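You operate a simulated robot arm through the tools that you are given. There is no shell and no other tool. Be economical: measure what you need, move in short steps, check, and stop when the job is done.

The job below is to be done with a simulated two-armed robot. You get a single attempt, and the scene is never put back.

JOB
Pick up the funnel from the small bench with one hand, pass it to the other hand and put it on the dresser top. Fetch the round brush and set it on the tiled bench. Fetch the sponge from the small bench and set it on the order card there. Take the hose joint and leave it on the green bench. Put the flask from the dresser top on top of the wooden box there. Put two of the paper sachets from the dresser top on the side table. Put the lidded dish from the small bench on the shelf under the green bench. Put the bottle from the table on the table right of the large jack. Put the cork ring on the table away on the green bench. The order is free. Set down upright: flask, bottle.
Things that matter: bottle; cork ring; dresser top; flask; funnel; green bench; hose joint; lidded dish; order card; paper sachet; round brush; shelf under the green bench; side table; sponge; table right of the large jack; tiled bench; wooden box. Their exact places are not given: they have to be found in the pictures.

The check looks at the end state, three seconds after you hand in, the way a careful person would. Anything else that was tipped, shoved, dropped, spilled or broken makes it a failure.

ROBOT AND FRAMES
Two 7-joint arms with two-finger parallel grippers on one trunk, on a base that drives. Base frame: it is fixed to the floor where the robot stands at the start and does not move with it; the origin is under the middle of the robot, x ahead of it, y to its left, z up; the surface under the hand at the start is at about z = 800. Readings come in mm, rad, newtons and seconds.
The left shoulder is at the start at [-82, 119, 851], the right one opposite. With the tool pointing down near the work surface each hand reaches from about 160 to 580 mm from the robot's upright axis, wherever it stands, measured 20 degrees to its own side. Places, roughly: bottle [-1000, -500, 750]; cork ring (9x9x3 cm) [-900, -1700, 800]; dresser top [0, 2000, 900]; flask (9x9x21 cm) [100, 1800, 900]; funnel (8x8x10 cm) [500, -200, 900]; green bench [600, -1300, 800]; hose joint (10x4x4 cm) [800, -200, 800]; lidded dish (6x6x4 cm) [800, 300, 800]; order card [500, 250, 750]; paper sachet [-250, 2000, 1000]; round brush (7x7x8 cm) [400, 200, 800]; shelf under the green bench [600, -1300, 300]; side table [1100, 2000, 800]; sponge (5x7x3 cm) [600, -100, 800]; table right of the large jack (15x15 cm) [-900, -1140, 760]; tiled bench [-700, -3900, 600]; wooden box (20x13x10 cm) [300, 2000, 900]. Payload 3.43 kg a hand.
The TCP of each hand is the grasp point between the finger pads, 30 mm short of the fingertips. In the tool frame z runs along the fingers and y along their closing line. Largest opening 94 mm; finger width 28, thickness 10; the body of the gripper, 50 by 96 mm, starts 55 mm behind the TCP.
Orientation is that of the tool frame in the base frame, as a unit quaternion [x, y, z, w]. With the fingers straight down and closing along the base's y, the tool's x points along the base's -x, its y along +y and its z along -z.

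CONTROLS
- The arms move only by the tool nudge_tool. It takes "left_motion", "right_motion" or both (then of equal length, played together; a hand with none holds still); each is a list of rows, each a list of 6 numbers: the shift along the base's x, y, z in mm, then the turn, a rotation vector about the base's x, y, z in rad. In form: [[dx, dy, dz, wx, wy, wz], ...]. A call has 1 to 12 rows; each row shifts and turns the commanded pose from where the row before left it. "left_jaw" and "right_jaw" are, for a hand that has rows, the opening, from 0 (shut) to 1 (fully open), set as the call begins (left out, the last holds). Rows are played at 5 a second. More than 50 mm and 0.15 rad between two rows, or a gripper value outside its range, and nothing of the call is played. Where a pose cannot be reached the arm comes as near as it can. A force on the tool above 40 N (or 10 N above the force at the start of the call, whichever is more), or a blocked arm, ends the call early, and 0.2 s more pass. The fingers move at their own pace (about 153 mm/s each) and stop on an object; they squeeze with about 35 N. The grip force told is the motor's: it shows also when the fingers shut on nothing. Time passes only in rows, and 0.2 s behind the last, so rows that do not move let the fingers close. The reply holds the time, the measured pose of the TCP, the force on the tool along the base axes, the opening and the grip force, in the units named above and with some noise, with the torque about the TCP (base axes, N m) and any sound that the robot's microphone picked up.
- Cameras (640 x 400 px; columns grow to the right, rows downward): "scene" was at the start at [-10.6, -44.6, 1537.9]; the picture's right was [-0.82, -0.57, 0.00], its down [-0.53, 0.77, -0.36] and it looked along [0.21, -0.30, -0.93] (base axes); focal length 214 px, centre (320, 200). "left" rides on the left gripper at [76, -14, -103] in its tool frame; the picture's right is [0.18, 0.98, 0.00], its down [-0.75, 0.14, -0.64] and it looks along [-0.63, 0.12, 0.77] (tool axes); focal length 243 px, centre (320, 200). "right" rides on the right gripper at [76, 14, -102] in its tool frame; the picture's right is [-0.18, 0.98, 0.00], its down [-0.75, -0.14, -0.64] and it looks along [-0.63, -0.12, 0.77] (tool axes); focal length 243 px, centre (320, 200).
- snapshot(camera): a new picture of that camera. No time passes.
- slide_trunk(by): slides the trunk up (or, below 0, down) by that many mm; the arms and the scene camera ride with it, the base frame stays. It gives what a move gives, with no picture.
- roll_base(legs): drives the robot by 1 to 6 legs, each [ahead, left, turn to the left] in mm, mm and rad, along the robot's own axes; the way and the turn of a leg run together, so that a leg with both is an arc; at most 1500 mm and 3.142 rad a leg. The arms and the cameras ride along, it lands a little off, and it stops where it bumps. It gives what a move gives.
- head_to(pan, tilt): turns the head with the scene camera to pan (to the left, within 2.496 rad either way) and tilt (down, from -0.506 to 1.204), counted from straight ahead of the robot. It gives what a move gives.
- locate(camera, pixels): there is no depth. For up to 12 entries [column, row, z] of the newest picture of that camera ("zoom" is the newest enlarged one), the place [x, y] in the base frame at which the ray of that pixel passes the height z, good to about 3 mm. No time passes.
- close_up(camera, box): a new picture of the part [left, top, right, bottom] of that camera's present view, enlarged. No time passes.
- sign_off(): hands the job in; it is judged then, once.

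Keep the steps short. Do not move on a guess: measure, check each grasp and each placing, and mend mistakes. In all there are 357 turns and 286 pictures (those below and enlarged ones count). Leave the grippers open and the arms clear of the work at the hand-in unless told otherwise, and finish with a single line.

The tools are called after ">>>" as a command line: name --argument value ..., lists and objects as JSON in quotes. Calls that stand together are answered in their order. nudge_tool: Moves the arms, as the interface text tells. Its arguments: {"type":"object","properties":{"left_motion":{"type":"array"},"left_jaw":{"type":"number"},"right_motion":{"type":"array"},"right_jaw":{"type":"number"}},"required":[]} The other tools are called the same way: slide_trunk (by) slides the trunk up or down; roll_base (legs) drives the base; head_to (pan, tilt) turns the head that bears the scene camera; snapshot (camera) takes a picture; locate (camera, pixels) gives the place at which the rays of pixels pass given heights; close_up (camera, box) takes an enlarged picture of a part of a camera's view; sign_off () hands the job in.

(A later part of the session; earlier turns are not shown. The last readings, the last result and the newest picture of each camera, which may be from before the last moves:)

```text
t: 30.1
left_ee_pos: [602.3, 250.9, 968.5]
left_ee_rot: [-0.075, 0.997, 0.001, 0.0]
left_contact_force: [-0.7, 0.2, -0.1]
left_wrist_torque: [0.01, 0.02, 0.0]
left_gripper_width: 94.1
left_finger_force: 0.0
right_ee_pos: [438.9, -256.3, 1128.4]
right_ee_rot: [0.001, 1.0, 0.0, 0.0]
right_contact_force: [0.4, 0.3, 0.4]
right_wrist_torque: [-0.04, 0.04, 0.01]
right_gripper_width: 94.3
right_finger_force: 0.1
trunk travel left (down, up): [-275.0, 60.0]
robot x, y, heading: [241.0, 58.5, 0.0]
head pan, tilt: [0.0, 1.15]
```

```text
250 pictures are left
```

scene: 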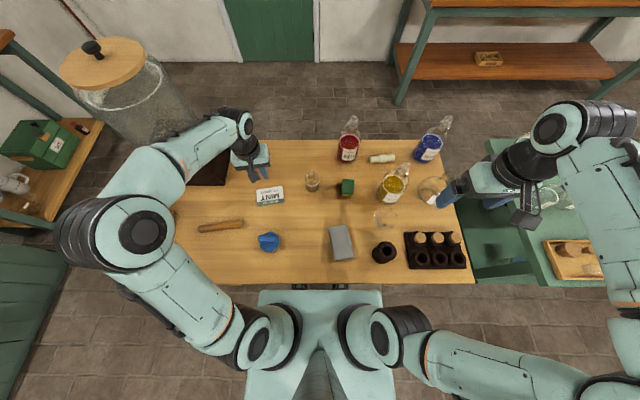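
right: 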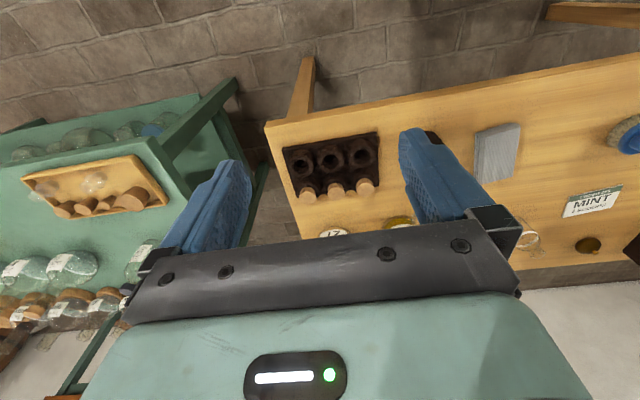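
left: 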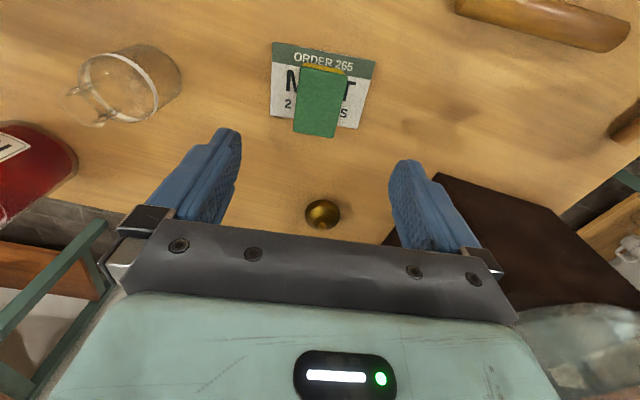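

Sponge is on the card. Now the funnel: measure rim and stem.

>>> locate --camera "scene" --pixels '[[374.5, 216, 900], [398, 219, 900], [386, 207.8, 900], [386.5, 229.5, 900], [378.6, 227.6, 803]]'

>>> close_up --camera "right" --box '[380, 100, 640, 300]'

```text
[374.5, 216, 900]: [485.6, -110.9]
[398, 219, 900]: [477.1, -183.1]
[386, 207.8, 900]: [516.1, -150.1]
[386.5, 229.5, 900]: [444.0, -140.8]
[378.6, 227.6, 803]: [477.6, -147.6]
```

```text
2.00 times, centred on (510, 200) of right
```

zoom: 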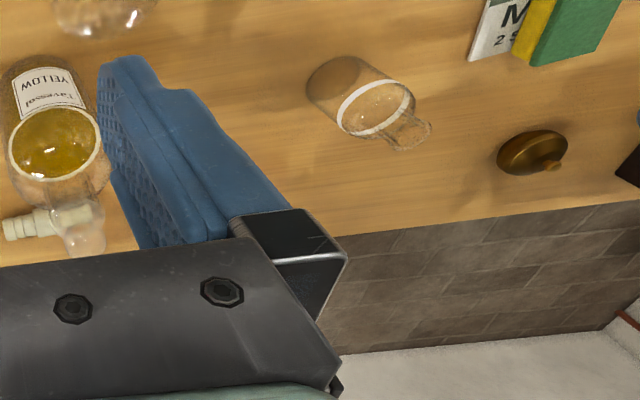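

Funnel stands upright: axis (479,-147), rim ⌀≈74 at z≈900. Right hand goes above it.

>>> nudge_tool --right_motion '[[10, 27, -27, 0, 0, 0], [10, 27, -27, 0, 0, 0], [10, 27, -27, 0, 0, 0], [10, 27, -27, 0, 0, 0]]' --right_jaw 1.0

>>> snapshot --camera "right"

>>> snapshot --camera "scene"

```text
t: 31.1
left_ee_pos: [604.2, 251.4, 967.2]
left_ee_rot: [-0.075, 0.997, 0.0, 0.0]
left_contact_force: [0.5, -0.3, -0.6]
left_wrist_torque: [-0.01, -0.01, 0.02]
left_gripper_width: 94.3
left_finger_force: 0.2
right_ee_pos: [480.3, -147.4, 1021.2]
right_ee_rot: [0.002, 1.0, 0.0, 0.001]
right_contact_force: [-0.7, 0.6, -0.5]
right_wrist_torque: [-0.01, 0.0, 0.01]
right_gripper_width: 93.9
right_finger_force: 0.2
trunk travel left (down, up): [-275.0, 60.0]
robot x, y, heading: [237.5, 62.1, -0.001]
head pan, tilt: [0.0, 1.15]
```

```text
248 pictures are left
```

right: 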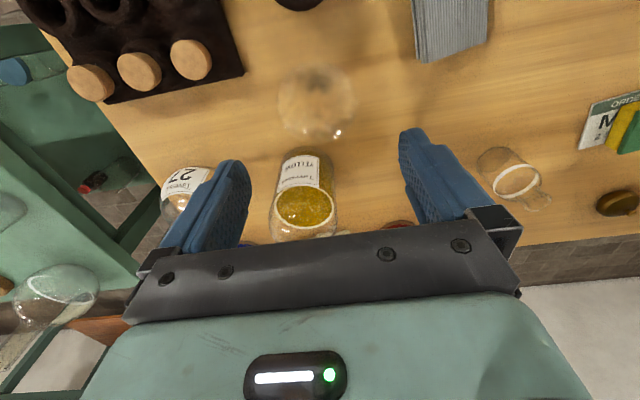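

```text
247 pictures are left
```

scene: 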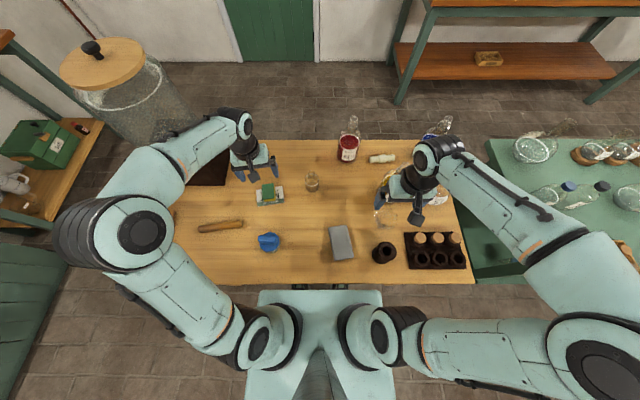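

>>> locate --camera "right" --pixels '[[277, 100, 900], [354, 103, 900], [316, 66, 900], [316, 140, 900], [305, 155, 800]]'

>>> close_up --camera "right" --box '[230, 50, 410, 162]'

```text
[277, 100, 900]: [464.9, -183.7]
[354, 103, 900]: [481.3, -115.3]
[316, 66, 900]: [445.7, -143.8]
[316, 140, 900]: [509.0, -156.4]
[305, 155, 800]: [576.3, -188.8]
```

```text
3.56 times, centred on (320, 106) of right
```

zoom: 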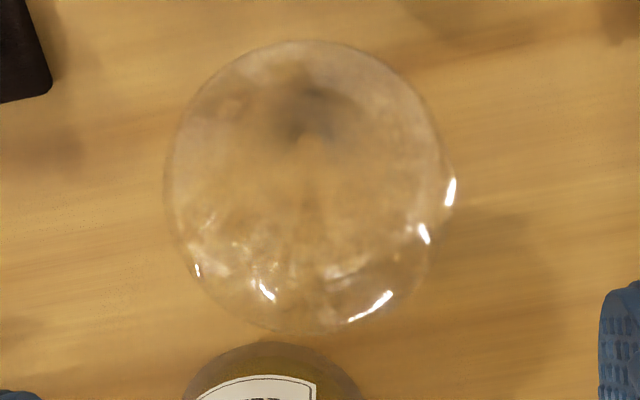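

Axis ≈(477,-149). Descend to z≈893 and close slowly.

>>> nudge_tool --right_motion '[[-3, -2, -40, 0, 0, 0], [0, 0, -40, 0, 0, 0], [0, 0, -30, 0, 0, 0], [0, 0, -18, 0, 0, 0]]'

>>> snapshot --camera "right"

```text
t: 32.1
left_ee_pos: [604.8, 251.2, 968.4]
left_ee_rot: [-0.075, 0.997, 0.0, 0.0]
left_contact_force: [-0.4, 0.2, -0.3]
left_wrist_torque: [-0.01, 0.0, 0.0]
left_gripper_width: 93.9
left_finger_force: 0.0
right_ee_pos: [477.6, -148.8, 893.0]
right_ee_rot: [0.0, 1.0, 0.0, 0.001]
right_contact_force: [0.0, -0.1, -0.7]
right_wrist_torque: [0.04, -0.01, 0.01]
right_gripper_width: 93.9
right_finger_force: 0.0
trunk travel left (down, up): [-275.0, 60.0]
robot x, y, heading: [240.4, 64.1, -0.0]
head pan, tilt: [0.0, 1.15]
```

```text
245 pictures are left
```

right: 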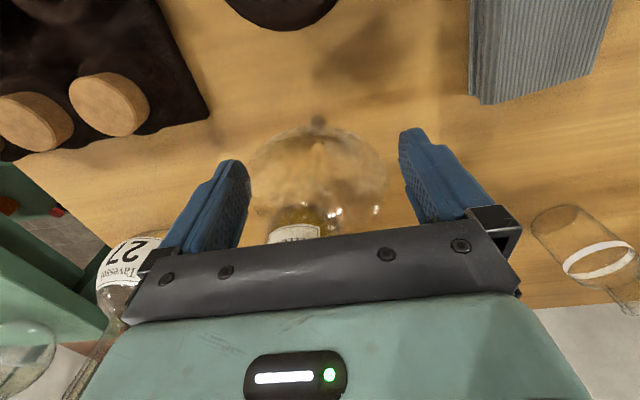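

>>> nudge_tool --right_motion '[[0, 0, 0, 0, 0, 0], [0, 0, 0, 0, 0, 0]]' --right_jaw 0.82

>>> nudge_tool --right_motion '[[0, 0, 0, 0, 0, 0], [0, 0, 0, 0, 0, 0], [0, 0, 0, 0, 0, 0]]' --right_jaw 0.6

>>> snapshot --camera "right"

```text
t: 32.8
left_ee_pos: [603.7, 250.6, 968.9]
left_ee_rot: [-0.075, 0.997, -0.001, 0.0]
left_contact_force: [0.1, -0.2, 0.4]
left_wrist_torque: [-0.02, -0.01, 0.0]
left_gripper_width: 94.1
left_finger_force: 0.1
right_ee_pos: [478.0, -147.8, 893.8]
right_ee_rot: [0.001, 1.0, 0.0, -0.001]
right_contact_force: [0.2, 0.2, -0.2]
right_wrist_torque: [-0.01, 0.0, 0.0]
right_gripper_width: 77.3
right_finger_force: 0.0
trunk travel left (down, up): [-275.0, 60.0]
robot x, y, heading: [238.7, 62.1, -0.001]
head pan, tilt: [0.0, 1.15]
```

```text
t: 33.5
left_ee_pos: [603.4, 251.5, 968.7]
left_ee_rot: [-0.074, 0.997, 0.0, -0.001]
left_contact_force: [0.0, 0.2, 0.5]
left_wrist_torque: [0.0, -0.03, 0.02]
left_gripper_width: 94.2
left_finger_force: 0.1
right_ee_pos: [477.3, -148.5, 894.2]
right_ee_rot: [0.001, 1.0, 0.001, 0.0]
right_contact_force: [-0.1, -0.1, 0.0]
right_wrist_torque: [0.0, 0.01, -0.02]
right_gripper_width: 75.4
right_finger_force: 34.8
trunk travel left (down, up): [-275.0, 60.0]
robot x, y, heading: [237.5, 62.3, -0.0]
head pan, tilt: [0.0, 1.15]
```

```text
244 pictures are left
```

right: 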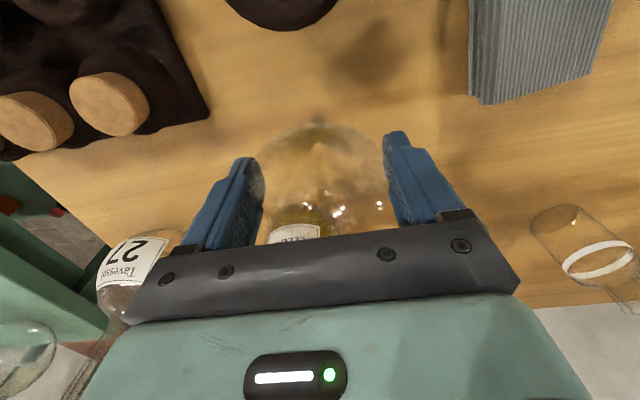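

Funnel gripped at the rim (75 mm). Lift straight up.

>>> nudge_tool --right_motion '[[0, 0, 20, 0, 0, 0], [0, 0, 40, 0, 0, 0], [0, 0, 40, 0, 0, 0], [0, 0, 40, 0, 0, 0], [0, 0, 40, 0, 0, 0], [0, 0, 40, 0, 0, 0], [0, 0, 40, 0, 0, 0]]' --right_jaw 0.5

>>> snapshot --camera "right"

>>> snapshot --camera "scene"

```text
t: 35.1
left_ee_pos: [603.6, 250.6, 968.6]
left_ee_rot: [-0.074, 0.997, 0.0, 0.0]
left_contact_force: [0.3, -0.5, 0.2]
left_wrist_torque: [0.02, 0.01, -0.01]
left_gripper_width: 94.1
left_finger_force: 0.0
right_ee_pos: [476.3, -149.6, 1155.4]
right_ee_rot: [0.0, 1.0, 0.001, 0.001]
right_contact_force: [-0.7, 0.2, 0.4]
right_wrist_torque: [0.0, 0.03, 0.0]
right_gripper_width: 75.3
right_finger_force: 34.7
trunk travel left (down, up): [-275.0, 60.0]
robot x, y, heading: [240.7, 61.2, 0.002]
head pan, tilt: [0.0, 1.15]
```

```text
243 pictures are left
```

right: 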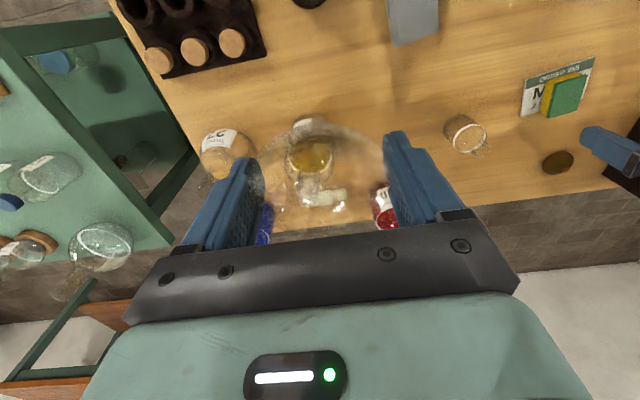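

```text
242 pictures are left
```

scene: 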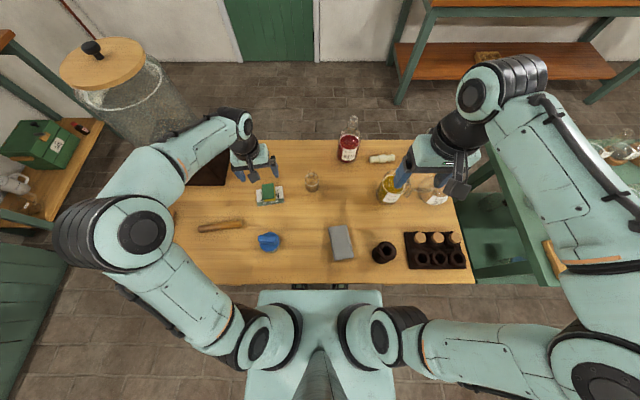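

Held. Turn the right hand so the fingers point ahead (stem ahead) while moving to about (600,-60,1155).

>>> nudge_tool --right_motion '[[11, 8, 0, 0, -0.143, 0], [11, 8, 0, 0, -0.143, 0], [11, 8, 0, 0, -0.143, 0], [11, 8, 0, 0, -0.143, 0], [11, 8, 0, 0, -0.143, 0], [11, 8, 0, 0, -0.143, 0], [11, 8, 0, 0, -0.143, 0], [11, 8, 0, 0, -0.143, 0], [11, 8, 0, 0, -0.143, 0], [11, 8, 0, 0, -0.143, 0], [11, 8, 0, 0, -0.141, 0]]'

>>> snapshot --camera "right"

>>> snapshot --camera "scene"

```text
t: 37.6
left_ee_pos: [603.9, 250.7, 968.1]
left_ee_rot: [-0.076, 0.997, 0.0, 0.0]
left_contact_force: [-0.7, -0.1, -0.4]
left_wrist_torque: [-0.01, 0.0, 0.01]
left_gripper_width: 93.8
left_finger_force: 0.1
right_ee_pos: [582.0, -12.9, 1173.8]
right_ee_rot: [-0.019, 0.695, 0.093, 0.713]
right_contact_force: [-0.4, 0.7, -0.1]
right_wrist_torque: [-0.02, 0.02, -0.03]
right_gripper_width: 75.3
right_finger_force: 35.6
trunk travel left (down, up): [-275.0, 60.0]
robot x, y, heading: [240.6, 61.3, -0.0]
head pan, tilt: [0.0, 1.15]
stopped in row 11 (right hand): the arm was blocked; the commanded pose is now the measured one
```

```text
241 pictures are left
```

right: 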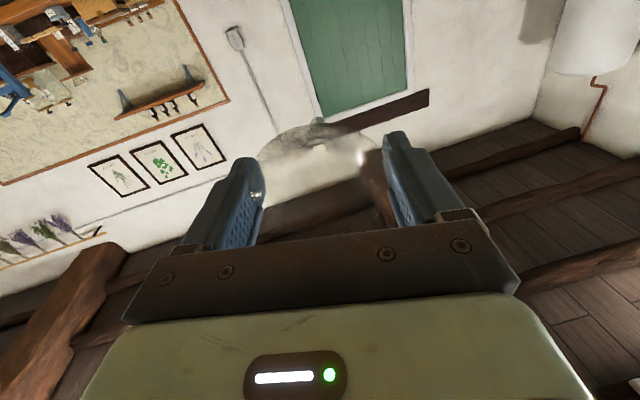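

```text
240 pictures are left
```

scene: 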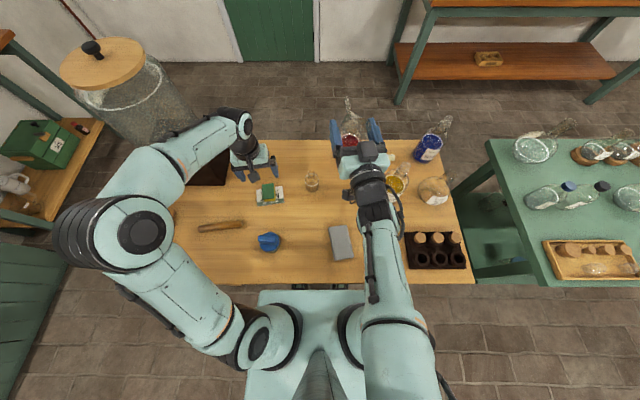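

Nearly horizontal (stem ahead, yaw 0.157 left), good enough. Left hand rises to 1270 first.

>>> nudge_tool --left_motion '[[7, 0, 43, 0, 0, 0], [7, 0, 43, 0, 0, 0], [7, 0, 43, 0, 0, 0], [7, 0, 43, 0, 0, 0], [7, 0, 43, 0, 0, 0], [7, 0, 43, 0, 0, 0], [7, 0, 43, 0, 0, 0]]' --left_jaw 1.0

>>> snapshot --camera "left"

>>> close_up --camera "scene" --box '[310, 90, 410, 190]'

```text
t: 39.2
left_ee_pos: [639.0, 249.1, 1194.8]
left_ee_rot: [-0.075, 0.997, 0.001, -0.002]
left_contact_force: [-0.3, -0.1, -0.6]
left_wrist_torque: [0.05, -0.02, 0.03]
left_gripper_width: 93.9
left_finger_force: 0.1
left hand out of reach, approached as far as the arm can: row 6, 7
right_ee_pos: [581.3, -13.9, 1172.9]
right_ee_rot: [-0.02, 0.694, 0.094, 0.713]
right_contact_force: [-0.8, -0.1, 0.1]
right_wrist_torque: [0.01, 0.03, 0.02]
right_gripper_width: 75.3
right_finger_force: 34.9
trunk travel left (down, up): [-275.0, 60.0]
robot x, y, heading: [237.1, 60.0, -0.002]
head pan, tilt: [0.0, 1.15]
```

```text
239 pictures are left
```

left: 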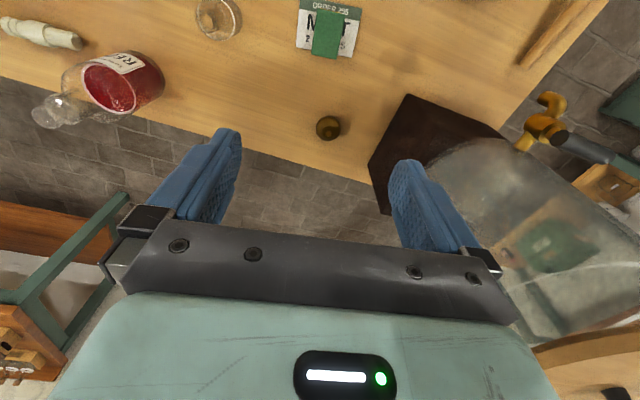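

```text
4.00 times, centred on (360, 140) of scene
```

zoom: 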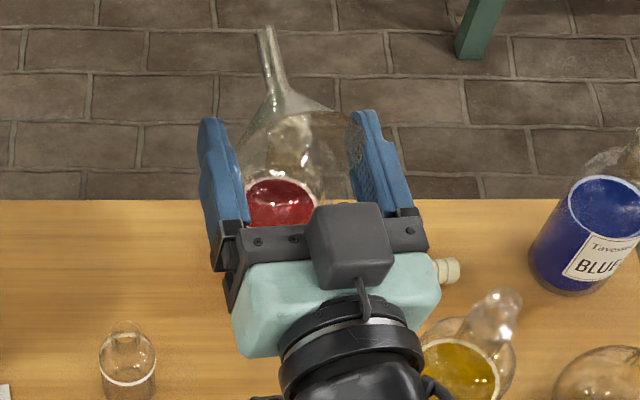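

The funnel cone and stem are clear. Left reach is limited at this height, so I bring the right hand back and lower.

>>> nudge_tool --right_motion '[[-15, 0, -20, 0, 0, 0], [-15, 0, -20, 0, 0, 0], [-15, 0, -20, 0, 0, 0], [-15, 0, -20, 0, 0, 0]]'

```text
t: 40.2
left_ee_pos: [638.9, 249.7, 1193.4]
left_ee_rot: [-0.076, 0.997, 0.0, 0.0]
left_contact_force: [-0.4, -0.1, 0.0]
left_wrist_torque: [0.0, 0.0, 0.02]
left_gripper_width: 94.0
left_finger_force: 0.1
right_ee_pos: [565.3, 27.8, 1138.0]
right_ee_rot: [-0.02, 0.69, 0.135, 0.71]
right_contact_force: [0.5, 0.0, -0.9]
right_wrist_torque: [0.01, -0.01, -0.04]
right_gripper_width: 74.8
right_finger_force: 34.9
right hand out of reach, approached as far as the arm can: row 2, 3, 4
trunk travel left (down, up): [-275.0, 60.0]
robot x, y, heading: [235.8, 62.7, -0.001]
head pan, tilt: [0.0, 1.15]
```

Right arm prefers pointing more to the left; I yaw it +0.6 while shifting right.

>>> nudge_tool --right_motion '[[-5, -22, -4, 0, 0, 0.12], [-5, -22, -4, 0, 0, 0.12], [-5, -22, -4, 0, 0, 0.12], [-5, -22, -4, 0, 0, 0.12], [-5, -22, -4, 0, 0, 0.12]]'

>>> close_up --camera "scene" --box '[270, 110, 430, 210]'

```text
t: 41.4
left_ee_pos: [640.6, 248.8, 1193.7]
left_ee_rot: [-0.075, 0.997, 0.001, 0.0]
left_contact_force: [0.4, -0.2, -0.1]
left_wrist_torque: [0.02, -0.01, 0.0]
left_gripper_width: 94.2
left_finger_force: 0.0
right_ee_pos: [562.4, -97.6, 1120.4]
right_ee_rot: [-0.224, 0.658, 0.3, 0.654]
right_contact_force: [0.3, 0.5, -0.8]
right_wrist_torque: [-0.03, -0.01, -0.04]
right_gripper_width: 75.1
right_finger_force: 34.6
right hand out of reach, approached as far as the arm can: row 1, 2
trunk travel left (down, up): [-275.0, 60.0]
robot x, y, heading: [240.5, 59.4, -0.005]
head pan, tilt: [0.0, 1.15]
```

```text
4.00 times, centred on (350, 160) of scene
```

zoom: 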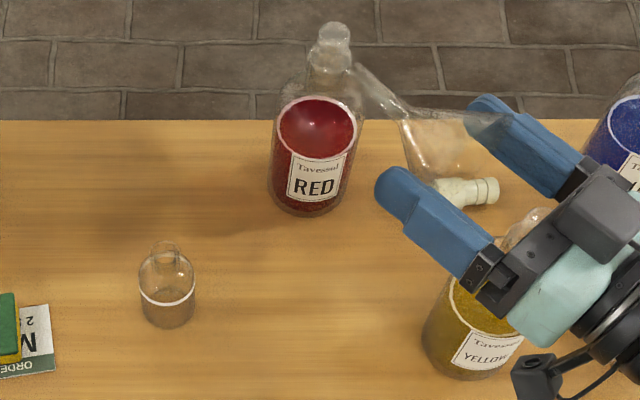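

>>> locate --camera "zoom" --pixels '[[310, 214, 800], [310, 190, 800], [335, 28, 1000], [335, 28, 1050], [335, 28, 1100]]'

```text
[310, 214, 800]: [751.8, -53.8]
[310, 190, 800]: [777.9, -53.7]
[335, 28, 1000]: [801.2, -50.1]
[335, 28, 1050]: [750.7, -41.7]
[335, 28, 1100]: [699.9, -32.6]
```

Bottle top ≈1012, so working at ≥1090 is safe. Left hand comes down to z≈1124, yaws to 0.76 and stops beyond the stem tip at ≈(675,15).

>>> nudge_tool --left_motion '[[0, 0, -35, 0, 0, 0.1], [0, 0, -35, 0, 0, 0.1], [7, -46, 0, 0, 0, 0.1], [7, -46, 0, 0, 0, 0.1], [7, -46, 0, 0, 0, 0.1], [7, -46, 0, 0, 0, 0.11], [7, -46, 0, 0, 0, 0]]'

>>> snapshot --camera "left"

>>> close_up --camera "scene" --box '[270, 110, 430, 210]'

```text
t: 43.0
left_ee_pos: [670.8, 42.9, 1123.5]
left_ee_rot: [-0.372, 0.928, 0.0, 0.0]
left_contact_force: [0.4, 0.2, -0.4]
left_wrist_torque: [0.03, 0.01, -0.03]
left_gripper_width: 94.3
left_finger_force: 0.2
left hand out of reach, approached as far as the arm can: row 7
right_ee_pos: [563.3, -97.0, 1121.6]
right_ee_rot: [-0.225, 0.657, 0.3, 0.654]
right_contact_force: [0.8, 0.9, 0.1]
right_wrist_torque: [-0.04, 0.0, -0.01]
right_gripper_width: 73.6
right_finger_force: 35.0
trunk travel left (down, up): [-275.0, 60.0]
robot x, y, heading: [236.6, 62.9, -0.002]
head pan, tilt: [0.0, 1.15]
```

```text
236 pictures are left
```

left: 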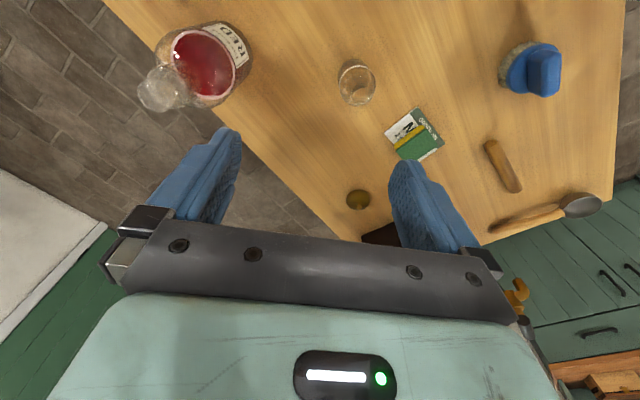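

```text
4.00 times, centred on (350, 160) of scene
```

zoom: 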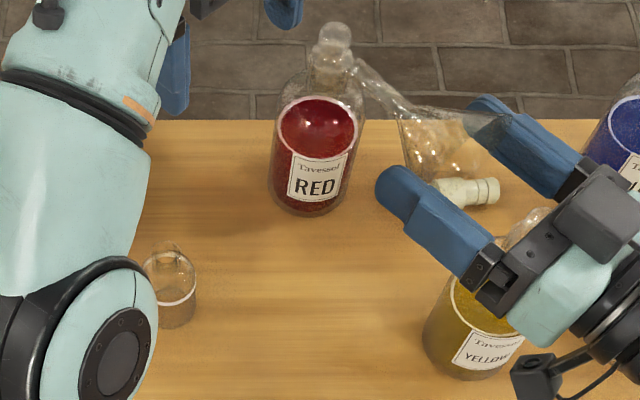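

>>> locate --camera "zoom" --pixels '[[360, 64, 1124], [403, 112, 1124], [380, 88, 1124]]'

```text
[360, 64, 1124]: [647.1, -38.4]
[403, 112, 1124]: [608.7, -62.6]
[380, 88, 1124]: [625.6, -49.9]
```

Stem mid ≈(628,-50), a bit far for the left arm. I lower and shift the right hand toward the left (left hand holds still, clear).

>>> nudge_tool --right_motion '[[0, 15, -15, 0, 0, 0], [0, 15, -15, 0, 0, 0], [0, 15, -15, 0, 0, 0], [0, 15, -15, 0, 0, 0]]' --left_motion '[[0, 0, 20, 0, 0, 0], [0, 0, 20, 0, 0, 0], [0, 0, 0, 0, 0, 0], [0, 0, 0, 0, 0, 0]]'

>>> close_up --camera "scene" --box '[270, 110, 430, 210]'

```text
t: 44.0
left_ee_pos: [673.1, 41.8, 1124.2]
left_ee_rot: [-0.371, 0.929, 0.0, 0.0]
left_contact_force: [0.4, -0.1, -0.6]
left_wrist_torque: [-0.02, 0.01, 0.01]
left_gripper_width: 94.1
left_finger_force: 0.2
left hand out of reach, approached as far as the arm can: row 1, 2
right_ee_pos: [564.0, -37.1, 1060.8]
right_ee_rot: [-0.225, 0.657, 0.299, 0.654]
right_contact_force: [-0.5, 0.2, -0.7]
right_wrist_torque: [0.0, -0.02, 0.03]
right_gripper_width: 73.6
right_finger_force: 34.9
trunk travel left (down, up): [-275.0, 60.0]
robot x, y, heading: [236.4, 65.9, -0.003]
head pan, tilt: [0.0, 1.15]
```

```text
4.00 times, centred on (350, 160) of scene
```

zoom: 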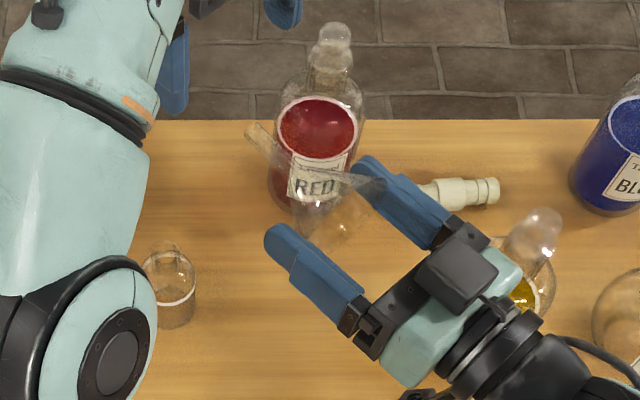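

>>> locate --camera "zoom" --pixels '[[250, 130, 1063], [298, 180, 1063], [274, 155, 1063], [274, 155, 1073]]'

>>> snapshot --camera "left"

```text
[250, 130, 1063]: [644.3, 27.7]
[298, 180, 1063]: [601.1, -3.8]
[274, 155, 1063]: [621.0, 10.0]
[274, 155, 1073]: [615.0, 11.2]
```

```text
233 pictures are left
```

left: 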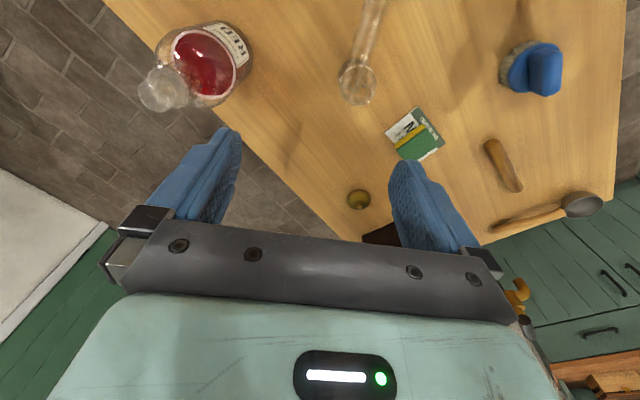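

Stem mid ≈(622,12,1063). Left hand moves above it at z 1124.

>>> nudge_tool --left_motion '[[-25, -15, 0, 0, 0, -0.05], [-25, -15, -5, 0, 0, -0.05]]'

>>> snapshot --camera "left"

>>> close_up --camera "scene" --box '[270, 110, 430, 210]'

```text
t: 44.6
left_ee_pos: [621.4, 11.3, 1117.6]
left_ee_rot: [-0.324, 0.946, 0.0, 0.0]
left_contact_force: [1.1, -0.5, 0.1]
left_wrist_torque: [0.01, -0.02, 0.0]
left_gripper_width: 93.9
left_finger_force: 0.2
right_ee_pos: [564.6, -35.7, 1060.7]
right_ee_rot: [-0.224, 0.658, 0.299, 0.654]
right_contact_force: [-0.5, 0.0, 0.5]
right_wrist_torque: [0.01, 0.04, -0.01]
right_gripper_width: 73.5
right_finger_force: 35.0
trunk travel left (down, up): [-275.0, 60.0]
robot x, y, heading: [239.0, 62.8, -0.007]
head pan, tilt: [0.0, 1.15]
```

```text
232 pictures are left
```

left: 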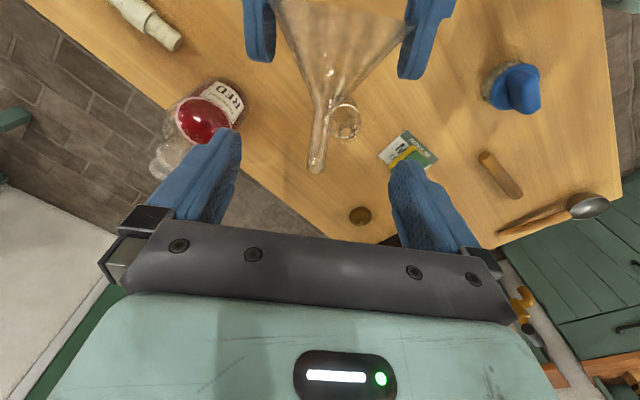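

```text
4.00 times, centred on (350, 160) of scene
```

zoom: 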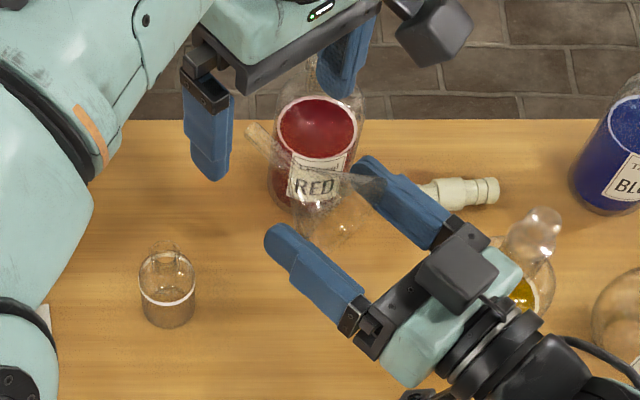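

>>> locate --camera "left" --pixels '[[316, 170, 1063], [316, 170, 1050], [316, 170, 1075], [319, 140, 1063]]'

```text
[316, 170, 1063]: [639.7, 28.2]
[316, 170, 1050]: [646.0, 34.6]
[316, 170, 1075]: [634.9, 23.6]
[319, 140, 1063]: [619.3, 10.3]
```

Both cameras agree: stem height ≈1063, under the left TCP. Descend 54 mm.

>>> nudge_tool --left_motion '[[2, 2, -27, 0, 0, 0], [0, 0, -27, 0, 0, 0]]'

>>> snapshot --camera "left"

```text
t: 45.2
left_ee_pos: [625.8, 14.4, 1063.4]
left_ee_rot: [-0.323, 0.946, 0.0, 0.0]
left_contact_force: [-1.0, 0.6, -0.5]
left_wrist_torque: [0.03, -0.02, -0.01]
left_gripper_width: 93.9
left_finger_force: 0.0
right_ee_pos: [564.1, -35.6, 1060.7]
right_ee_rot: [-0.224, 0.658, 0.299, 0.654]
right_contact_force: [-0.1, -0.5, -0.7]
right_wrist_torque: [0.02, -0.01, 0.0]
right_gripper_width: 73.7
right_finger_force: 34.9
trunk travel left (down, up): [-275.0, 60.0]
robot x, y, heading: [239.8, 60.8, -0.003]
head pan, tilt: [0.0, 1.15]
```

```text
230 pictures are left
```

left: 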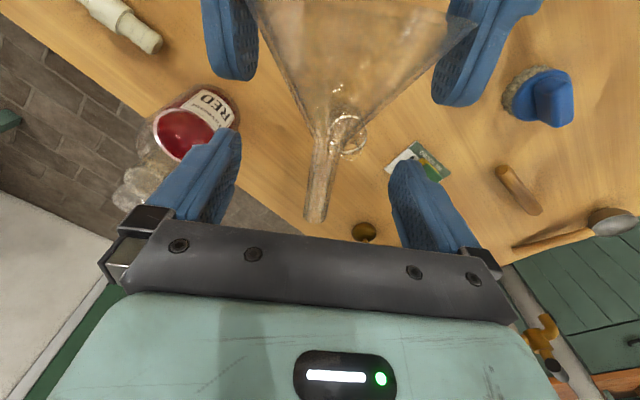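

Stem lies right between the left pads. Close the left hand.

>>> nudge_tool --left_motion '[[0, 0, 0, 0, 0, 0], [0, 0, 0, 0, 0, 0], [0, 0, 0, 0, 0, 0], [0, 0, 0, 0, 0, 0]]' --left_jaw 0.0

>>> snapshot --camera "left"

```text
t: 46.2
left_ee_pos: [623.7, 14.3, 1062.7]
left_ee_rot: [-0.324, 0.946, 0.0, 0.0]
left_contact_force: [4.5, -3.1, -1.0]
left_wrist_torque: [0.06, -0.03, 0.65]
left_gripper_width: 15.8
left_finger_force: 34.7
right_ee_pos: [564.2, -35.5, 1061.2]
right_ee_rot: [-0.224, 0.658, 0.299, 0.654]
right_contact_force: [-3.4, 2.1, 1.0]
right_wrist_torque: [-0.02, -0.04, -0.28]
right_gripper_width: 73.7
right_finger_force: 35.6
trunk travel left (down, up): [-275.0, 60.0]
robot x, y, heading: [239.3, 55.9, -0.003]
head pan, tilt: [0.0, 1.15]
```

```text
229 pictures are left
```

left: 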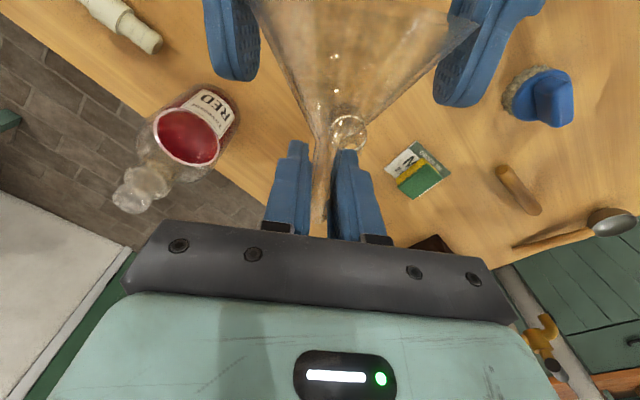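

Stem gripped (15.8 mm). Open the right hand, then draw it straight back along its fingers.

>>> nudge_tool --right_motion '[[0, 0, 0, 0, 0, 0], [0, 0, 0, 0, 0, 0], [0, 0, 0, 0, 0, 0]]' --right_jaw 1.0

>>> nudge_tool --left_motion '[[15, 14, 0, 0, 0, 0], [15, 14, 0, 0, 0, 0], [10, 20, 0, 0, 0, 0], [10, 20, 0, 0, 0, 0]]'

>>> snapshot --camera "left"

>>> snapshot --camera "scene"

```text
t: 47.0
left_ee_pos: [624.7, 15.1, 1064.0]
left_ee_rot: [-0.324, 0.946, 0.0, 0.0]
left_contact_force: [0.2, 0.2, 0.3]
left_wrist_torque: [-0.02, -0.02, 0.0]
left_gripper_width: 16.0
left_finger_force: 34.9
right_ee_pos: [564.7, -35.5, 1060.9]
right_ee_rot: [-0.224, 0.658, 0.298, 0.654]
right_contact_force: [0.7, 0.3, -1.0]
right_wrist_torque: [-0.01, -0.01, 0.0]
right_gripper_width: 94.0
right_finger_force: 0.0
trunk travel left (down, up): [-275.0, 60.0]
robot x, y, heading: [242.3, 57.5, -0.001]
head pan, tilt: [0.0, 1.15]
```

```text
t: 48.0
left_ee_pos: [676.0, 83.3, 1064.3]
left_ee_rot: [-0.323, 0.946, 0.001, 0.0]
left_contact_force: [-0.7, -0.3, 0.8]
left_wrist_torque: [0.0, -0.04, 0.03]
left_gripper_width: 16.0
left_finger_force: 35.2
right_ee_pos: [564.4, -35.2, 1060.9]
right_ee_rot: [-0.223, 0.658, 0.3, 0.654]
right_contact_force: [-0.2, -0.3, 0.6]
right_wrist_torque: [0.01, -0.01, -0.03]
right_gripper_width: 94.2
right_finger_force: 0.0
trunk travel left (down, up): [-275.0, 60.0]
robot x, y, heading: [236.7, 58.8, -0.002]
head pan, tilt: [0.0, 1.15]
```

```text
228 pictures are left
```

left: 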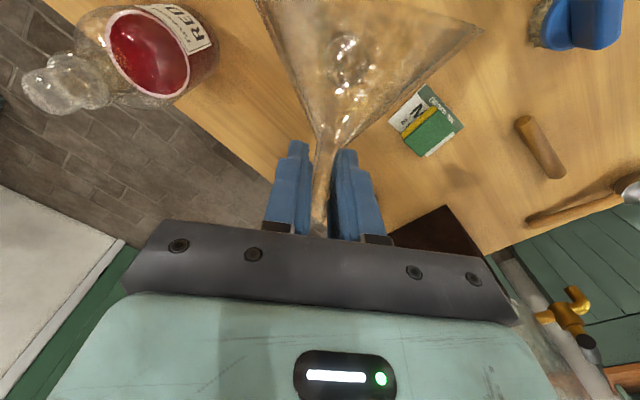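

```text
227 pictures are left
```

scene: 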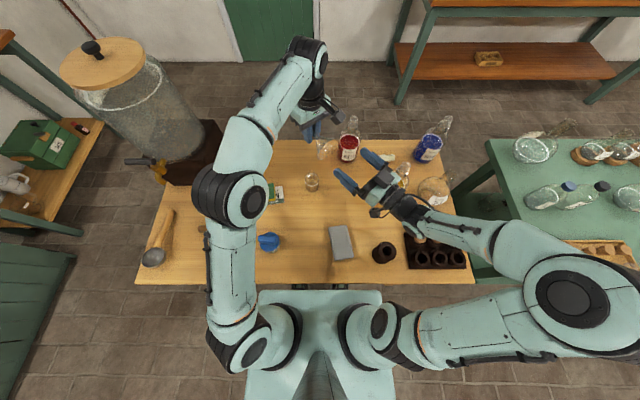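

Handover done. Right hand: rise, yaw back and turn fingers down again.

>>> nudge_tool --right_motion '[[0, -12, 20, 0, 0, -0.13], [0, -12, 20, 0, 0, -0.13], [0, -12, 20, 0, 0, -0.13], [0, -12, 15, 0, 0, -0.13], [0, -12, 15, 0, 0, -0.12], [-5, -12, 0, 0, 0.14, 0], [-5, -12, 0, 0, 0.14, 0], [-5, -12, 0, 0, 0.14, 0], [-10, -12, 0, 0, 0.14, 0], [-10, -12, 0, 0, 0.14, 0], [-10, -12, 0, 0, 0.14, 0], [-10, -12, 0, 0, 0.14, 0]]'

>>> nudge_tool --left_motion '[[-30, 10, 20, 0, 0, -0.06], [-30, 10, 20, 0, 0, -0.06], [-30, 10, 20, 0, 0, -0.06], [-30, 10, 20, 0, 0, -0.06], [-30, 10, 20, 0, 0, -0.06], [-30, 10, 0, 0, 0, -0.06]]'

```text
t: 50.6
left_ee_pos: [676.4, 82.5, 1064.6]
left_ee_rot: [-0.324, 0.946, 0.0, 0.0]
left_contact_force: [1.2, -0.1, 0.3]
left_wrist_torque: [0.0, -0.01, -0.03]
left_gripper_width: 15.8
left_finger_force: 34.9
right_ee_pos: [522.5, -183.4, 1156.9]
right_ee_rot: [0.032, 0.95, 0.071, 0.304]
right_contact_force: [-0.2, -0.4, 0.3]
right_wrist_torque: [0.0, 0.02, 0.01]
right_gripper_width: 93.8
right_finger_force: 0.0
right hand out of reach, approached as far as the arm can: row 1, 2
trunk travel left (down, up): [-275.0, 60.0]
robot x, y, heading: [237.7, 59.3, -0.003]
head pan, tilt: [0.0, 1.15]
```

```text
t: 52.0
left_ee_pos: [493.4, 143.1, 1165.4]
left_ee_rot: [-0.149, 0.989, 0.0, 0.0]
left_contact_force: [0.0, 0.9, -0.5]
left_wrist_torque: [-0.01, -0.01, 0.04]
left_gripper_width: 15.7
left_finger_force: 35.1
right_ee_pos: [522.0, -182.8, 1157.3]
right_ee_rot: [0.032, 0.949, 0.072, 0.305]
right_contact_force: [-0.3, 1.0, -0.4]
right_wrist_torque: [-0.01, 0.0, -0.02]
right_gripper_width: 94.2
right_finger_force: 0.0
trunk travel left (down, up): [-275.0, 60.0]
robot x, y, heading: [235.2, 60.1, 0.001]
head pan, tilt: [0.0, 1.15]
```

>>> nudge_tool --right_motion '[[-20, -5, 0, -0.029, 0.124, 0.013], [-20, -5, 0, -0.029, 0.124, 0.013], [-20, -5, 0, -0.029, 0.124, 0.013], [-20, -5, 0, -0.029, 0.124, 0.013], [-20, -5, 0, -0.029, 0.124, 0.013]]' --left_motion '[[-10, 0, 0, 0, 0, -0.06], [-10, 0, 0, 0, 0, -0.06], [-10, 0, 0, 0, 0, -0.06], [-10, 0, 0, 0, 0, -0.06], [-10, 0, 0, 0, 0, -0.06]]'

>>> roll_base --legs '[[-300, 0, 0], [0, 0, 1.571]]'

>>> head_to --pan 0.0 --tilt 0.5

>>> snapshot --camera "scene"

```text
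t: 53.2
left_ee_pos: [443.6, 143.2, 1164.4]
left_ee_rot: [0.001, 1.0, 0.0, 0.001]
left_contact_force: [0.0, -0.8, -0.7]
left_wrist_torque: [-0.02, -0.04, -0.02]
left_gripper_width: 15.6
left_finger_force: 34.3
right_ee_pos: [421.0, -210.0, 1156.5]
right_ee_rot: [0.0, 1.0, 0.001, -0.002]
right_contact_force: [0.2, 0.2, -0.6]
right_wrist_torque: [-0.03, 0.0, -0.04]
right_gripper_width: 94.1
right_finger_force: 0.1
trunk travel left (down, up): [-275.0, 60.0]
robot x, y, heading: [237.6, 62.7, 0.001]
head pan, tilt: [0.0, 1.15]
```

```text
t: 59.1
left_ee_pos: [-142.7, 268.0, 1164.8]
left_ee_rot: [-0.707, 0.707, 0.0, 0.0]
left_contact_force: [0.7, 0.8, 0.0]
left_wrist_torque: [0.02, 0.01, 0.0]
left_gripper_width: 15.9
left_finger_force: 34.9
right_ee_pos: [210.1, 244.4, 1156.1]
right_ee_rot: [-0.706, 0.708, -0.001, -0.001]
right_contact_force: [-1.0, 0.3, -0.3]
right_wrist_torque: [0.04, 0.02, 0.02]
right_gripper_width: 94.1
right_finger_force: 0.1
trunk travel left (down, up): [-275.0, 60.0]
robot x, y, heading: [-59.4, 62.2, 1.569]
head pan, tilt: [0.0, 1.15]
```

```text
t: 60.1
left_ee_pos: [-143.0, 267.8, 1164.5]
left_ee_rot: [-0.707, 0.708, 0.0, 0.0]
left_contact_force: [0.2, 0.2, -1.4]
left_wrist_torque: [0.0, 0.01, 0.0]
left_gripper_width: 16.0
left_finger_force: 34.8
right_ee_pos: [208.8, 244.6, 1156.6]
right_ee_rot: [-0.707, 0.708, -0.001, 0.0]
right_contact_force: [-0.5, 0.1, 0.0]
right_wrist_torque: [-0.02, 0.0, 0.03]
right_gripper_width: 94.1
right_finger_force: 0.0
trunk travel left (down, up): [-275.0, 60.0]
robot x, y, heading: [-59.7, 62.3, 1.569]
head pan, tilt: [0.0, 0.499]
```

```text
226 pictures are left
```

scene: 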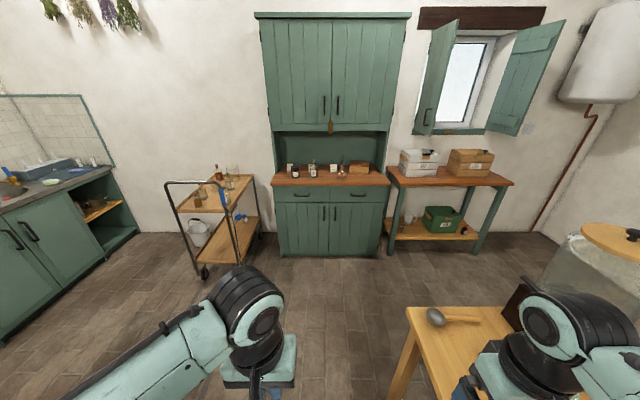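

>>> locate --camera "scene" --pixels '[[282, 257, 0], [388, 257, 0], [272, 186, 900], [390, 186, 900], [392, 250, 0], [472, 250, 0], [393, 187, 850], [513, 185, 850], [203, 278, 0]]'

>>> close_up --camera "scene" --box '[260, 130, 400, 215]'

```text
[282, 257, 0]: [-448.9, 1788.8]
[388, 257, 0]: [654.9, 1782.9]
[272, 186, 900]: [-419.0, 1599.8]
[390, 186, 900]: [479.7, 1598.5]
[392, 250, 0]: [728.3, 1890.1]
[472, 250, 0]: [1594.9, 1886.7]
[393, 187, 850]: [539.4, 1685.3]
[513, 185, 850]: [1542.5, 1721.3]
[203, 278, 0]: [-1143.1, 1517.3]
```

```text
4.57 times, centred on (330, 172) of scene
```

zoom: 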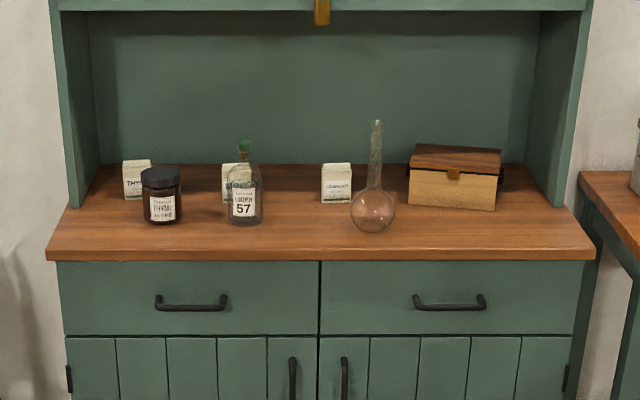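

>>> roll_base --legs '[[1040, 0, 0], [0, -120, 0]]'

>>> snapshot --camera "scene"

>>> close_up --camera "scene" --box '[180, 150, 480, 340]'

```text
t: 66.8
left_ee_pos: [-26.2, 1302.5, 1164.1]
left_ee_rot: [0.709, -0.705, -0.001, 0.001]
left_contact_force: [0.4, -0.1, -0.6]
left_wrist_torque: [0.04, 0.04, -0.02]
left_gripper_width: 15.6
left_finger_force: 35.5
right_ee_pos: [326.7, 1282.7, 1156.7]
right_ee_rot: [0.709, -0.705, 0.001, 0.0]
right_contact_force: [0.6, -0.6, -0.6]
right_wrist_torque: [-0.01, 0.03, -0.03]
right_gripper_width: 93.7
right_finger_force: 0.1
trunk travel left (down, up): [-275.0, 60.0]
robot x, y, heading: [58.8, 1098.2, 1.571]
head pan, tilt: [0.0, 0.499]
```

```text
224 pictures are left
```

scene: 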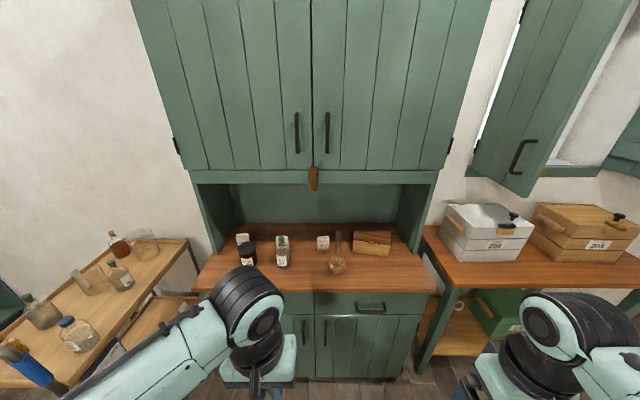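

```text
2.11 times, centred on (330, 245) of scene
```

zoom: 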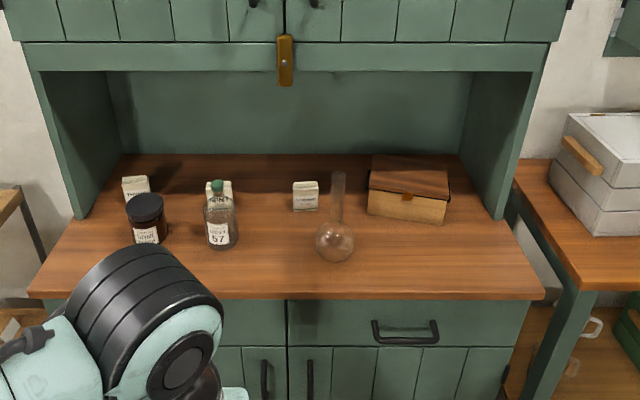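

>>> locate --camera "zoom" --pixels '[[28, 286, 900], [545, 290, 900], [28, 286, 860], [545, 290, 860], [28, 286, 940], [545, 290, 940], [335, 262, 900], [305, 210, 900], [220, 248, 900], [408, 218, 900]]'

```text
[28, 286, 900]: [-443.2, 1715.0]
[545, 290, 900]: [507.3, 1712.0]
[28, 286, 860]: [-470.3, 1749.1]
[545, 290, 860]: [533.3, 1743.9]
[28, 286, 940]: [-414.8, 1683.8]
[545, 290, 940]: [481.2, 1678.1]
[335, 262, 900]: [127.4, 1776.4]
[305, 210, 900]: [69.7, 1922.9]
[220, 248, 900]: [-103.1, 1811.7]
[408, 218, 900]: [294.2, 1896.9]
```

>>> locate --camera "zoom" --pixels '[[150, 72, 1200], [150, 72, 1250], [150, 72, 1300], [500, 72, 1250], [38, 72, 1250], [548, 72, 1250], [110, 155, 880], [460, 155, 880]]'

```text
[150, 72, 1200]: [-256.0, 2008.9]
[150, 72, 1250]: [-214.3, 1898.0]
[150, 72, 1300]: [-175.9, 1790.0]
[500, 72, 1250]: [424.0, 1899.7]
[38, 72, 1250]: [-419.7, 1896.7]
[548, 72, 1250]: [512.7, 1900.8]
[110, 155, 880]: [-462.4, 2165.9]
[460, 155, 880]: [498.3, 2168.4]
```

Dresser measured: front edge y≈1715, cabinet underside ≈1250 with its front at y≈1890, flask ≈(127,1790), box front ≈1897. I drive 240 nearer.

>>> roll_base --legs '[[240, 0, 0]]'

>>> head_to --pan 0.0 --tilt 0.75

>>> snapshot --camera "scene"

>>> snapshot --camera "right"

>>> snapshot --camera "left"

```text
t: 68.5
left_ee_pos: [-28.4, 1538.6, 1163.6]
left_ee_rot: [0.709, -0.706, -0.001, 0.0]
left_contact_force: [0.4, 0.5, -0.6]
left_wrist_torque: [0.03, 0.0, -0.02]
left_gripper_width: 15.9
left_finger_force: 34.7
right_ee_pos: [325.0, 1518.3, 1156.9]
right_ee_rot: [0.708, -0.706, 0.001, 0.001]
right_contact_force: [0.2, -0.9, 0.2]
right_wrist_torque: [-0.07, -0.01, -0.03]
right_gripper_width: 94.0
right_finger_force: 0.1
trunk travel left (down, up): [-275.0, 60.0]
robot x, y, heading: [57.5, 1333.2, 1.576]
head pan, tilt: [0.0, 0.499]
```

```text
t: 69.3
left_ee_pos: [-27.7, 1538.2, 1164.5]
left_ee_rot: [0.71, -0.705, 0.0, 0.001]
left_contact_force: [-0.4, 0.4, -0.6]
left_wrist_torque: [0.03, 0.01, -0.02]
left_gripper_width: 15.7
left_finger_force: 35.4
right_ee_pos: [325.3, 1516.9, 1154.9]
right_ee_rot: [0.709, -0.705, 0.001, 0.0]
right_contact_force: [-1.0, -0.5, -0.1]
right_wrist_torque: [-0.02, -0.03, 0.0]
right_gripper_width: 93.9
right_finger_force: 0.0
trunk travel left (down, up): [-275.0, 60.0]
robot x, y, heading: [55.3, 1333.3, 1.575]
head pan, tilt: [0.0, 0.75]
```

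```text
222 pictures are left
```

scene: 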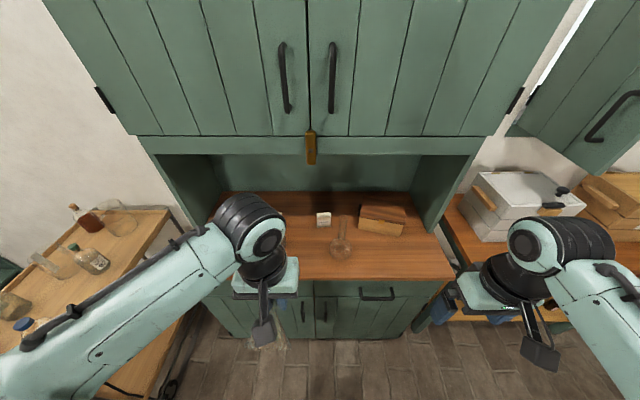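

```text
221 pictures are left
```

right: 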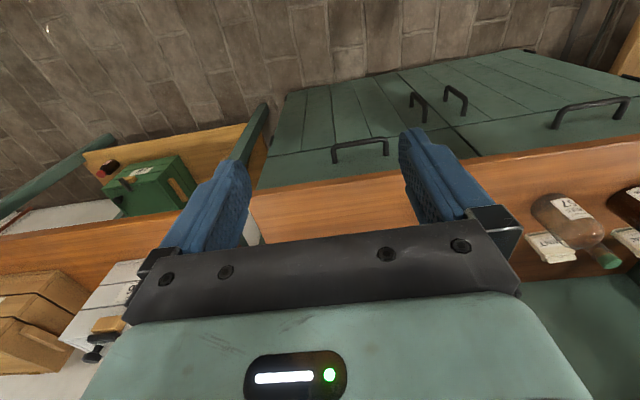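

```text
220 pictures are left
```

left: 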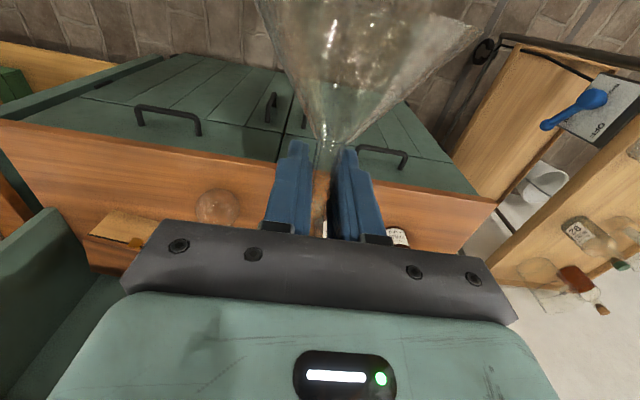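

>>> close_up --camera "scene" --box '[290, 190, 450, 290]'

>>> locate --camera "zoom" --pixels '[[201, 235, 900], [201, 235, 940], [630, 355, 880], [630, 355, 860], [10, 356, 880]]'

>>> locate --camera "left" --pixels '[[217, 206, 900], [217, 206, 940], [497, 200, 880], [0, 120, 880]]'

```text
4.00 times, centred on (370, 240) of scene
```

zoom: 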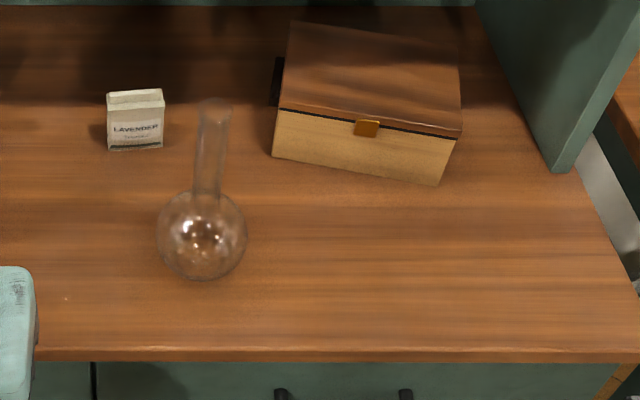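

```text
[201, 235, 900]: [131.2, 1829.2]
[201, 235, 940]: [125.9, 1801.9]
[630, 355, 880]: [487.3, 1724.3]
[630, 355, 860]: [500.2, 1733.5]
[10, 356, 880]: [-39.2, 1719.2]
```

```text
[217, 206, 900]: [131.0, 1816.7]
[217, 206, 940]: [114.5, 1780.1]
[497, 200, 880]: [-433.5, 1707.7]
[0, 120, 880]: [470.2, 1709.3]
```

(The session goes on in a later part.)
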